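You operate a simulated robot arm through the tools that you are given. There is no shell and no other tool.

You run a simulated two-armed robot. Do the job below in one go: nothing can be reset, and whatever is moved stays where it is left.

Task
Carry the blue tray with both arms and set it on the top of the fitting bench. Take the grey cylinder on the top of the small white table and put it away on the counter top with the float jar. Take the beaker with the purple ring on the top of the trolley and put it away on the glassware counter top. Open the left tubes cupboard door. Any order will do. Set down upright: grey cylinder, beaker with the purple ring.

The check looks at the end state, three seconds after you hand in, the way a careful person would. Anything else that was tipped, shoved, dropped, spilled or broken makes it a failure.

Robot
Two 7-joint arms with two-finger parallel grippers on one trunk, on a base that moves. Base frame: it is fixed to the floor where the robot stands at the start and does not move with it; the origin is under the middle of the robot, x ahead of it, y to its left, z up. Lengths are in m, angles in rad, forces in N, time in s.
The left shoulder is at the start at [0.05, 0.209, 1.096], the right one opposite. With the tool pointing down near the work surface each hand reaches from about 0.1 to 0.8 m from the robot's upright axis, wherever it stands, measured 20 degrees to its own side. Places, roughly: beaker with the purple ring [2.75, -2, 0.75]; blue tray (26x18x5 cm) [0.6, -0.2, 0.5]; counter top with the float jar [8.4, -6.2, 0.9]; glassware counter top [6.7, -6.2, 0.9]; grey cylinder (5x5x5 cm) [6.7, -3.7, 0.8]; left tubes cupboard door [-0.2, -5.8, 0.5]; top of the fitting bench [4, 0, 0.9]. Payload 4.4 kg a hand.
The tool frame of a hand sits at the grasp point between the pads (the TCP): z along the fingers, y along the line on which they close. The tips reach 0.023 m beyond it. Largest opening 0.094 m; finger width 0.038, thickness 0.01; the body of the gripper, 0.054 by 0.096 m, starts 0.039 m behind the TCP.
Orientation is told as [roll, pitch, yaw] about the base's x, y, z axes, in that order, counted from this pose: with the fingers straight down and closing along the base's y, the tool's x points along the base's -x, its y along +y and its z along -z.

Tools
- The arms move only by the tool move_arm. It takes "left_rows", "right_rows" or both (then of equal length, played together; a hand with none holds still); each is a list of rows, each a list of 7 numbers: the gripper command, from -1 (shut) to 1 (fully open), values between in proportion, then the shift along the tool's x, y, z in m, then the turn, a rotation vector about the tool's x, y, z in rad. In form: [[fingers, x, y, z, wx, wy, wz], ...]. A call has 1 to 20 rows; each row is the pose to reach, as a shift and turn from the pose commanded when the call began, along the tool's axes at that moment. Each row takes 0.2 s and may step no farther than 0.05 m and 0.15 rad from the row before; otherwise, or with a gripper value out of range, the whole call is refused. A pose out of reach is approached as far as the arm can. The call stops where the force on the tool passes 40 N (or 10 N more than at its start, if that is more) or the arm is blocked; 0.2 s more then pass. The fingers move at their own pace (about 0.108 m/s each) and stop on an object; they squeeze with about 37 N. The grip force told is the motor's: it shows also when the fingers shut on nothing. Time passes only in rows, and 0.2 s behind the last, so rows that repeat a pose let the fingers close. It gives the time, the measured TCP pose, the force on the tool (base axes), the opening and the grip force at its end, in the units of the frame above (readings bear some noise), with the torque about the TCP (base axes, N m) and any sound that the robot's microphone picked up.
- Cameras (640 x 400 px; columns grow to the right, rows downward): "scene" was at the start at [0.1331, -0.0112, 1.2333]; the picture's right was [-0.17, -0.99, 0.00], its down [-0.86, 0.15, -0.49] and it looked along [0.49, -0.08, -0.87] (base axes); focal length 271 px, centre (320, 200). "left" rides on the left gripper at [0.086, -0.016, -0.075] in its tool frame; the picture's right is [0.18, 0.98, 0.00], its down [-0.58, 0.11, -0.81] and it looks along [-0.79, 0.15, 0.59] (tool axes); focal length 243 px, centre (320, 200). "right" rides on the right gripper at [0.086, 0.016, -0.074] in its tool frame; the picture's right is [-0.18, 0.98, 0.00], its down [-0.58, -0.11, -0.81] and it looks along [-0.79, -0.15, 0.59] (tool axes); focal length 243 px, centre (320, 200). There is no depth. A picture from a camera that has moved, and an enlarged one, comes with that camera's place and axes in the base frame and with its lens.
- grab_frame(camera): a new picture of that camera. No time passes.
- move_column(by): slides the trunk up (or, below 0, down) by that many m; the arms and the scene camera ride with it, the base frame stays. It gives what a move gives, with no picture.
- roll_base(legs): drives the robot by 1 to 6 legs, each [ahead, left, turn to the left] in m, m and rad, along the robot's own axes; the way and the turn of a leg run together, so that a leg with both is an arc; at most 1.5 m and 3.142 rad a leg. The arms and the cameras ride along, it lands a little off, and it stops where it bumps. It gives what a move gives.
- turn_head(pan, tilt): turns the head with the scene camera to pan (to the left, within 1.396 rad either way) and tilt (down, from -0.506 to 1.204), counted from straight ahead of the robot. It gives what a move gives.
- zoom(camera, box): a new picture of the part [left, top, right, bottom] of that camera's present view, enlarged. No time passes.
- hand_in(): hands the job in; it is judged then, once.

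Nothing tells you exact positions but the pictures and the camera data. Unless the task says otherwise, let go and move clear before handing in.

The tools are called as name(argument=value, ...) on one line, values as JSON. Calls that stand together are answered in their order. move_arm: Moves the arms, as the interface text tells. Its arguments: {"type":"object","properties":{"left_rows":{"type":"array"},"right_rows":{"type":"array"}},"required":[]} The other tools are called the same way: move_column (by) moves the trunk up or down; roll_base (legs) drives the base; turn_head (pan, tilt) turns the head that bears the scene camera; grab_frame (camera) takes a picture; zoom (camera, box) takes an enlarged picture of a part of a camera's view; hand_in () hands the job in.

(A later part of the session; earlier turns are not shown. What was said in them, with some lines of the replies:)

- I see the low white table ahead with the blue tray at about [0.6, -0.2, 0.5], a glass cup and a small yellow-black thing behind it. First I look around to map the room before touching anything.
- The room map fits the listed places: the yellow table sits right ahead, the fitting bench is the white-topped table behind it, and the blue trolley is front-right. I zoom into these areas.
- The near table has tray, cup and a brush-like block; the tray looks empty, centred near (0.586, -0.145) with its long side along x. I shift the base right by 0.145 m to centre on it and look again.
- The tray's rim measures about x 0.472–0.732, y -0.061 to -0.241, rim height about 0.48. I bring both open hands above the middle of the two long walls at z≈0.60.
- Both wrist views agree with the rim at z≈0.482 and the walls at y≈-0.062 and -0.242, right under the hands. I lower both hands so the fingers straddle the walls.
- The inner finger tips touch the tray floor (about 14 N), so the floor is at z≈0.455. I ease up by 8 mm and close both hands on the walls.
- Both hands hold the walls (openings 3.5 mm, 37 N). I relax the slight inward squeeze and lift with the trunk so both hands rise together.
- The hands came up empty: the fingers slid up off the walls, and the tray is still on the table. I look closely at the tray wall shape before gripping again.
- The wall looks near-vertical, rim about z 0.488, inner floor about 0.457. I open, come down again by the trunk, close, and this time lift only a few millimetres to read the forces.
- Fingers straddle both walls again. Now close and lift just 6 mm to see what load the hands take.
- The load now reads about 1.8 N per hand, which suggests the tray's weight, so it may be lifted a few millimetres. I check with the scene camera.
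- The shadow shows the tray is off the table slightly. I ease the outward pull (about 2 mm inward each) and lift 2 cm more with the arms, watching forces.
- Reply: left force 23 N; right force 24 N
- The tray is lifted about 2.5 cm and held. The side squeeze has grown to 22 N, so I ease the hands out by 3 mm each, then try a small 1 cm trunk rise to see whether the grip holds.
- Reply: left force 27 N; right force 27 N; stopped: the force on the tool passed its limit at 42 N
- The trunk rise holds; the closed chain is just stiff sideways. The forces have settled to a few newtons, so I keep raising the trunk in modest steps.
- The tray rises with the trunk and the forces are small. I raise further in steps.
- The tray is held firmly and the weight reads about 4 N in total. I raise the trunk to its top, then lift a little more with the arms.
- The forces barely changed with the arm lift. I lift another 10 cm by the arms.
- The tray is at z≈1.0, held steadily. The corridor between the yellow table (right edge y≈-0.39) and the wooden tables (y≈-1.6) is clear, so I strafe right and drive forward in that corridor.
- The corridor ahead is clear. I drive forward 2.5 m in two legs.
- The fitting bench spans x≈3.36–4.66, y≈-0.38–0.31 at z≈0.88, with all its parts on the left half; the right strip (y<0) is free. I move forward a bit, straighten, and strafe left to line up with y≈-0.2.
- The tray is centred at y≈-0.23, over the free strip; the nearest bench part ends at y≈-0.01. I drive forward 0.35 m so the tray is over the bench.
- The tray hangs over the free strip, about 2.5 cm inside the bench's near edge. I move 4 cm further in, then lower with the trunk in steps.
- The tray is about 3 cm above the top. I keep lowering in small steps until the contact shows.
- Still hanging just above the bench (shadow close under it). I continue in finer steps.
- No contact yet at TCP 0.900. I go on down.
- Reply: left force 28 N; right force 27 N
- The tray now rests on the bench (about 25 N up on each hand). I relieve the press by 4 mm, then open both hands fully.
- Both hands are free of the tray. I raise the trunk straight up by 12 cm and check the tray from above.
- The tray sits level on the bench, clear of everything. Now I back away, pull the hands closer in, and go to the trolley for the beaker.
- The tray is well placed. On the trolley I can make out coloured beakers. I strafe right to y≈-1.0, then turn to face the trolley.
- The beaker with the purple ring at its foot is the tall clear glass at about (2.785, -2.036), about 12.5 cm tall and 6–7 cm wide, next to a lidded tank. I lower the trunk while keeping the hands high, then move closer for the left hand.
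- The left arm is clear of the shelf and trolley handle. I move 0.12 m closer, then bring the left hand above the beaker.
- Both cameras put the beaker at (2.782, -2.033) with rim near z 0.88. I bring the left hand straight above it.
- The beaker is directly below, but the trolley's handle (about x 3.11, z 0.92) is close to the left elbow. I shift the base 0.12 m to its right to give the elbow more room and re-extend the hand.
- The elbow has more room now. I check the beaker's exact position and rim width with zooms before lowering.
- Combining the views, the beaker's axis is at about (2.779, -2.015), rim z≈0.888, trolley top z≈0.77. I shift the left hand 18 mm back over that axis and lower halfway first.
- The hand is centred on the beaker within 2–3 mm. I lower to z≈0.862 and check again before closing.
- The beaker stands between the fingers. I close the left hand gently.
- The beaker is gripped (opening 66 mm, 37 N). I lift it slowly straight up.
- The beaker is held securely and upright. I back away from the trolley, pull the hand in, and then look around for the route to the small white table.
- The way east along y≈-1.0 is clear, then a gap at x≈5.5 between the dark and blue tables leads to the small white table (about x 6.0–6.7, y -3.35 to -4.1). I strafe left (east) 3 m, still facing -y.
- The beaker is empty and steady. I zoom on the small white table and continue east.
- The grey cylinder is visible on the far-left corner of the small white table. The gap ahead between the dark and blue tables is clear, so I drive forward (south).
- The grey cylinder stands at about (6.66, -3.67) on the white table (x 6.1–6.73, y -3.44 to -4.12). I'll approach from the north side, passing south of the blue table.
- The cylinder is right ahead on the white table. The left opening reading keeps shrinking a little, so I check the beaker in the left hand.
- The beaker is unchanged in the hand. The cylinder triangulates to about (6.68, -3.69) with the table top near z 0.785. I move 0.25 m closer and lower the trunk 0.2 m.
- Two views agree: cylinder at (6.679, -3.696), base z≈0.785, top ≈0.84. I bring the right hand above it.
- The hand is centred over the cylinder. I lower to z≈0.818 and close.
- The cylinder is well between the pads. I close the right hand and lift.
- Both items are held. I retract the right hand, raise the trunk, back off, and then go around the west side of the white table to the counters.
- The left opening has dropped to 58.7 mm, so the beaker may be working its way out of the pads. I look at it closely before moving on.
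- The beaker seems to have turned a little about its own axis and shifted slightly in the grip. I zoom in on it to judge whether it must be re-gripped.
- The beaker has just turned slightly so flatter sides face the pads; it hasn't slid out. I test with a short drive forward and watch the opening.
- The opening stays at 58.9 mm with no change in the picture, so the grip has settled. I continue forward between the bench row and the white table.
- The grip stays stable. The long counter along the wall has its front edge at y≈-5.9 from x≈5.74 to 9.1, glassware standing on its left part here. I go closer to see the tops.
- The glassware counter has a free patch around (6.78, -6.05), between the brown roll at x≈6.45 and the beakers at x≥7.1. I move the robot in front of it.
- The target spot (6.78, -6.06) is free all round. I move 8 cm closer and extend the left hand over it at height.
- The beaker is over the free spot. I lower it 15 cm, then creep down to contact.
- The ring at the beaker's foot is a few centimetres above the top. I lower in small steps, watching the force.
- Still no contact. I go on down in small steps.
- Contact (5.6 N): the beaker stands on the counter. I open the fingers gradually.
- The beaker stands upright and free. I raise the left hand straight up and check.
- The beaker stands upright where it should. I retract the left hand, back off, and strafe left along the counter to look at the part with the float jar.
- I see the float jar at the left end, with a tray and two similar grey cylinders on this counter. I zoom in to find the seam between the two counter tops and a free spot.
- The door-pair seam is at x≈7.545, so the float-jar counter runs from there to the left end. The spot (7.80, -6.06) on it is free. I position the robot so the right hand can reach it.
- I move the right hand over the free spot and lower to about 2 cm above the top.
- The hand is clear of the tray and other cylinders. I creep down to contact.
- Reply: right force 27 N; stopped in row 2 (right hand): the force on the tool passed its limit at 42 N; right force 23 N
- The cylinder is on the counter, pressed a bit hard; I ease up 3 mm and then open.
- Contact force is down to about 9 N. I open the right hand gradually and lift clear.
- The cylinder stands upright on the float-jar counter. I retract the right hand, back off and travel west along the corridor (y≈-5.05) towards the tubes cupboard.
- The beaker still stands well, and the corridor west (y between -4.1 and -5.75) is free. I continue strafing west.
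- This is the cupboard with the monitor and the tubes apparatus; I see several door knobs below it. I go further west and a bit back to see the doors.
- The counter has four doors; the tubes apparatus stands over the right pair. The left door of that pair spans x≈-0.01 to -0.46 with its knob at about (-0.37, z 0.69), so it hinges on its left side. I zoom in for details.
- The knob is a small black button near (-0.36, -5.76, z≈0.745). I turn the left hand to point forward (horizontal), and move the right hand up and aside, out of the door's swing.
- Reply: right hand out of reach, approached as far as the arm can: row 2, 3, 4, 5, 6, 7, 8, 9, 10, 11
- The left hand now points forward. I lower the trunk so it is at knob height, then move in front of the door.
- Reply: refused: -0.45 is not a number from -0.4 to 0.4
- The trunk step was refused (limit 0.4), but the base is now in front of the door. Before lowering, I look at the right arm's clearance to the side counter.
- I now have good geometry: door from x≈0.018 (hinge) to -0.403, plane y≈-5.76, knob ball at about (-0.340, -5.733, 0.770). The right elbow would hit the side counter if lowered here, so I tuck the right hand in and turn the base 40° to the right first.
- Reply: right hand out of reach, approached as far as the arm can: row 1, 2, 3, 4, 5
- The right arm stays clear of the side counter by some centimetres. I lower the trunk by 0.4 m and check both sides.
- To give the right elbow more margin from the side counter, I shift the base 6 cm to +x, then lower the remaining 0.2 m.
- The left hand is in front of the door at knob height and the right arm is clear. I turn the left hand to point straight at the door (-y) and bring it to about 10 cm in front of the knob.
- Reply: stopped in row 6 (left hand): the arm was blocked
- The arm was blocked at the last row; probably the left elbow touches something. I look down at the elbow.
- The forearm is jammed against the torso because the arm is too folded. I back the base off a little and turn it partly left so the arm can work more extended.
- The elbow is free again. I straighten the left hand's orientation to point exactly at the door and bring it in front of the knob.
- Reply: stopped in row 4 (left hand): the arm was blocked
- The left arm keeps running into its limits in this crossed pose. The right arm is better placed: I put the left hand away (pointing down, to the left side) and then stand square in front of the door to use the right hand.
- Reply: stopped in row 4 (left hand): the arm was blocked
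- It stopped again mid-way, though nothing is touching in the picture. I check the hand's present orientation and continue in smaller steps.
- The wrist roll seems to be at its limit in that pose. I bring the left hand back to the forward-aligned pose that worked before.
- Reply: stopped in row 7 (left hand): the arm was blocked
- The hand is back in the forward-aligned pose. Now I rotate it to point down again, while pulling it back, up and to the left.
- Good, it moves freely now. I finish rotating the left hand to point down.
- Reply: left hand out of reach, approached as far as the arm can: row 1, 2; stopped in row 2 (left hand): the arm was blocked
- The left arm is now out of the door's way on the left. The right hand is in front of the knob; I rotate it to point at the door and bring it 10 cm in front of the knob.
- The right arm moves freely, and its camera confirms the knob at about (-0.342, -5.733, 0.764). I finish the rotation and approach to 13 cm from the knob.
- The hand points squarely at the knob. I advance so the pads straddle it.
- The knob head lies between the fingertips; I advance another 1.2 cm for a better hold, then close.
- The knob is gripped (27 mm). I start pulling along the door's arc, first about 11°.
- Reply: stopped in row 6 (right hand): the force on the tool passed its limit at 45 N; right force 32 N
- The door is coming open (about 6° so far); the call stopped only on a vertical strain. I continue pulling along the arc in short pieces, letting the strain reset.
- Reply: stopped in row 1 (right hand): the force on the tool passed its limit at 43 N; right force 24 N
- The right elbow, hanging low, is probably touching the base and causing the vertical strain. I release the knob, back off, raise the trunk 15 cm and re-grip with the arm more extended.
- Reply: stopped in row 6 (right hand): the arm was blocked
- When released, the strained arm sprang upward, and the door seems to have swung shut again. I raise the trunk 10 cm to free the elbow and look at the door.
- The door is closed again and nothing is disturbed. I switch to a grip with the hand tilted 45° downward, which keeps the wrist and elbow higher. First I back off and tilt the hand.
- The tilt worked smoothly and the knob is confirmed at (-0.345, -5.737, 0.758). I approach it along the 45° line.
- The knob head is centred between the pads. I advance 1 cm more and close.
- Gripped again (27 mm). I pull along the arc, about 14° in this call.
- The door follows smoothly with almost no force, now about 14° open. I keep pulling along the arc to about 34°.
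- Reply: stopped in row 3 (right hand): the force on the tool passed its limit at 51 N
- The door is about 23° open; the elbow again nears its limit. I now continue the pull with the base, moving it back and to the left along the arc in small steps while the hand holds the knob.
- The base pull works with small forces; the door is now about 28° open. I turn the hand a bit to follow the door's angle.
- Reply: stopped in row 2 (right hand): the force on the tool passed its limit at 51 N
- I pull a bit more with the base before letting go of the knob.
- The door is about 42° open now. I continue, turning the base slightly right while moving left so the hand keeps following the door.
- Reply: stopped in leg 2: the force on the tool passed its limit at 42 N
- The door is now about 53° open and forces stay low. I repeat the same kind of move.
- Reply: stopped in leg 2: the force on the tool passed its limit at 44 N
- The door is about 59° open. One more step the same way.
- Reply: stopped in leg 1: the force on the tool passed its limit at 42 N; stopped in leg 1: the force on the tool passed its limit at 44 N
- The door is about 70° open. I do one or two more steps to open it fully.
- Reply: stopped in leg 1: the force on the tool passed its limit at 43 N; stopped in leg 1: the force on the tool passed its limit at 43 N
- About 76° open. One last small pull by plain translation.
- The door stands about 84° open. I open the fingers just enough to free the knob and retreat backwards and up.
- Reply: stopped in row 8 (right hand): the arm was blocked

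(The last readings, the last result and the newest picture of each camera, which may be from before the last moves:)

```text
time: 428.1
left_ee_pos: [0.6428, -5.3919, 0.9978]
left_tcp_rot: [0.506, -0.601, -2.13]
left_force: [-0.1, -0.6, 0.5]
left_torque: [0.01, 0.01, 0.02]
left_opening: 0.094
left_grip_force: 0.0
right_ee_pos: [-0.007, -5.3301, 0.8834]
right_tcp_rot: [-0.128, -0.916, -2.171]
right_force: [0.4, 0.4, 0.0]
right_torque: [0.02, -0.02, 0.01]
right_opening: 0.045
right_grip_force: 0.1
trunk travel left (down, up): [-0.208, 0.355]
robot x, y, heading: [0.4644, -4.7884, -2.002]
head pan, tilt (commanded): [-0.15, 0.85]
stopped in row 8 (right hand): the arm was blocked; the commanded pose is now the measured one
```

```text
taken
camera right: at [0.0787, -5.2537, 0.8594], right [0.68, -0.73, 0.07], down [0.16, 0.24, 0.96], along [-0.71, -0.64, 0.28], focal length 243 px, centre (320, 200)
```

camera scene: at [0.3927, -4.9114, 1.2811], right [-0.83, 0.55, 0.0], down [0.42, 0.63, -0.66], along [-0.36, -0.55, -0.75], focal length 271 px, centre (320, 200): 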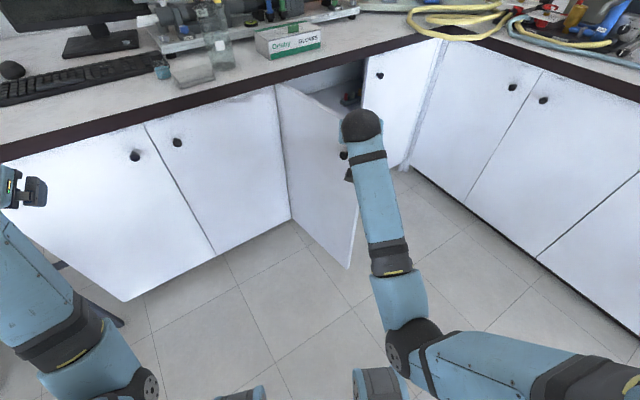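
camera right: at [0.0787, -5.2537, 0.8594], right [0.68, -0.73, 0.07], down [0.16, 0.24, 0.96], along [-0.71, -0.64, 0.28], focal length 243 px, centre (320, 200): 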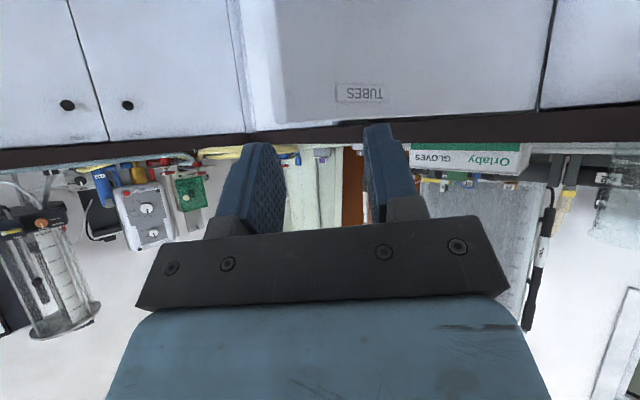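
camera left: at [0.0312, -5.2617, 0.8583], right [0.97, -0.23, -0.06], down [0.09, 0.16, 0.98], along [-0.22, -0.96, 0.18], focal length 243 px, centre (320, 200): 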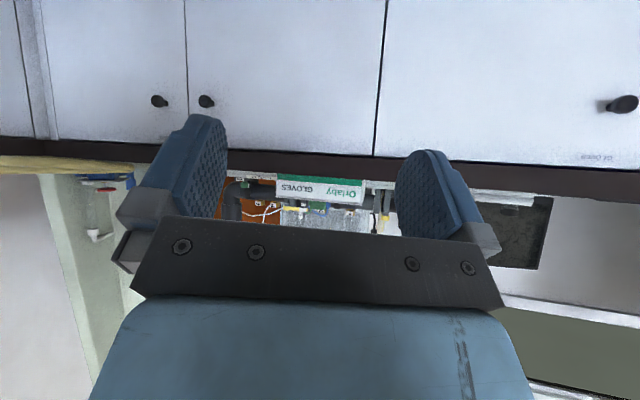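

The hand is off the knob and above the door, which stays open. I raise the trunk straight up and back away from the door.

move_column(by=0.15)

roll_base(legs=[[-0.36, -0.17, 0]])

turn_head(pan=0.1, tilt=0.7)

grab_frame(camera="scene")

```text
time: 429.9
left_ee_pos: [0.6443, -5.3935, 1.1491]
left_tcp_rot: [0.505, -0.603, -2.129]
left_force: [0.1, 0.1, -0.8]
left_torque: [-0.01, 0.01, -0.01]
left_opening: 0.0941
left_grip_force: 0.0
right_ee_pos: [-0.0054, -5.3299, 1.0325]
right_tcp_rot: [-0.131, -0.915, -2.169]
right_force: [0.5, 0.1, 0.3]
right_torque: [-0.02, 0.0, 0.02]
right_opening: 0.0445
right_grip_force: 0.1
trunk travel left (down, up): [-0.358, 0.205]
robot x, y, heading: [0.4629, -4.7858, -2.006]
head pan, tilt (commanded): [-0.15, 0.85]
```

```text
time: 432.4
left_ee_pos: [0.6419, -4.9945, 1.1489]
left_tcp_rot: [0.507, -0.6, -2.128]
left_force: [-0.1, 0.3, 0.8]
left_torque: [0.0, -0.04, -0.01]
left_opening: 0.0939
left_grip_force: 0.1
right_ee_pos: [-0.0082, -4.9318, 1.0324]
right_tcp_rot: [-0.131, -0.915, -2.168]
right_force: [0.2, 0.0, 0.5]
right_torque: [0.02, 0.0, -0.01]
right_opening: 0.0447
right_grip_force: 0.1
trunk travel left (down, up): [-0.358, 0.205]
robot x, y, heading: [0.4627, -4.3862, -2.004]
head pan, tilt (commanded): [-0.15, 0.85]
```

```text
time: 433.2
left_ee_pos: [0.6416, -4.9939, 1.1495]
left_tcp_rot: [0.507, -0.601, -2.131]
left_force: [0.3, 0.3, 0.4]
left_torque: [-0.03, 0.02, -0.02]
left_opening: 0.094
left_grip_force: 0.1
right_ee_pos: [-0.0079, -4.9318, 1.0326]
right_tcp_rot: [-0.131, -0.916, -2.167]
right_force: [-0.2, 1.6, 1.0]
right_torque: [-0.01, 0.0, -0.01]
right_opening: 0.0445
right_grip_force: 0.0
trunk travel left (down, up): [-0.358, 0.205]
robot x, y, heading: [0.4594, -4.387, -2.001]
head pan, tilt (commanded): [0.099, 0.7]
```

```text
taken
camera scene: at [0.4051, -4.5287, 1.4433], right [-0.94, 0.33, 0.0], down [0.21, 0.61, -0.76], along [-0.25, -0.72, -0.64], focal length 271 px, centre (320, 200)
```

scene: 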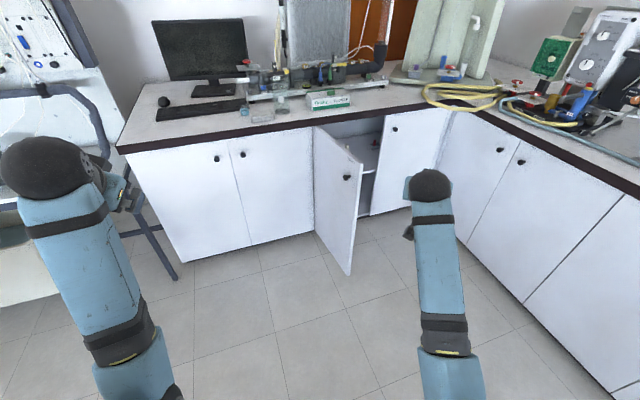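

The left tubes door stands wide open and everything on the counter is in place. I check once more that it does not drift, then hand in.

turn_head(pan=0.0, tilt=0.6)

zoom(camera="scene", box=[160, 120, 460, 320])

```text
time: 433.8
left_ee_pos: [0.6418, -4.9948, 1.1482]
left_tcp_rot: [0.506, -0.602, -2.13]
left_force: [0.6, 0.2, -0.4]
left_torque: [0.04, 0.01, 0.01]
left_opening: 0.094
left_grip_force: 0.1
right_ee_pos: [-0.0088, -4.9337, 1.0338]
right_tcp_rot: [-0.133, -0.914, -2.168]
right_force: [0.7, 0.6, -0.6]
right_torque: [-0.02, 0.04, 0.01]
right_opening: 0.0449
right_grip_force: 0.0
trunk travel left (down, up): [-0.358, 0.205]
robot x, y, heading: [0.4624, -4.3877, -2.005]
head pan, tilt (commanded): [0.0, 0.6]
```

```text
2.00 times, centred on (310, 220) of scene
camera zoom: at [0.3959, -4.5286, 1.452], right [-0.91, 0.42, 0.0], down [0.24, 0.51, -0.82], along [-0.35, -0.75, -0.57], focal length 542 px, centre (340, 160)
```

zoom: 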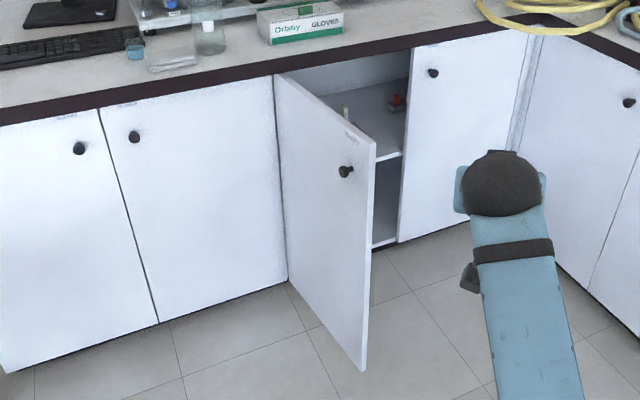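

The tubes cupboard's left door stays open at about 80°. The tray is on the fitting bench, and the beaker and cylinder stand upright on their counters. Both hands are clear, so I hand in.

hand_in()

```text
The job is handed in.
```

I did all four parts of the job and handed it in; no result has come back yet. The camera views showed this:

- **Blue tray:** it sits level on the near end of the fitting bench, on the empty right side, clear of the parts already there. My first two-handed lift slipped off the tray walls, but the tray stayed flat on the low table. The second grip held.
- **Grey cylinder:** it stands upright on the counter top with the float jar, to the right of the tray and the two similar cylinders.
- **Beaker with the purple ring:** it stands upright on the glassware counter top. It turned slightly in the gripper on the way, but I never put it down or tipped it.
- **Left tubes cupboard door:** it stands about 80° open and did not drift while I watched. It swung shut once after my first pull, so I had to grip the knob again.

I saw nothing tipped, dropped or spilled along the way. I did not go back at the end to re-check the earlier items. My last views of them, taken after I had let go and moved away, showed each one where I left it.
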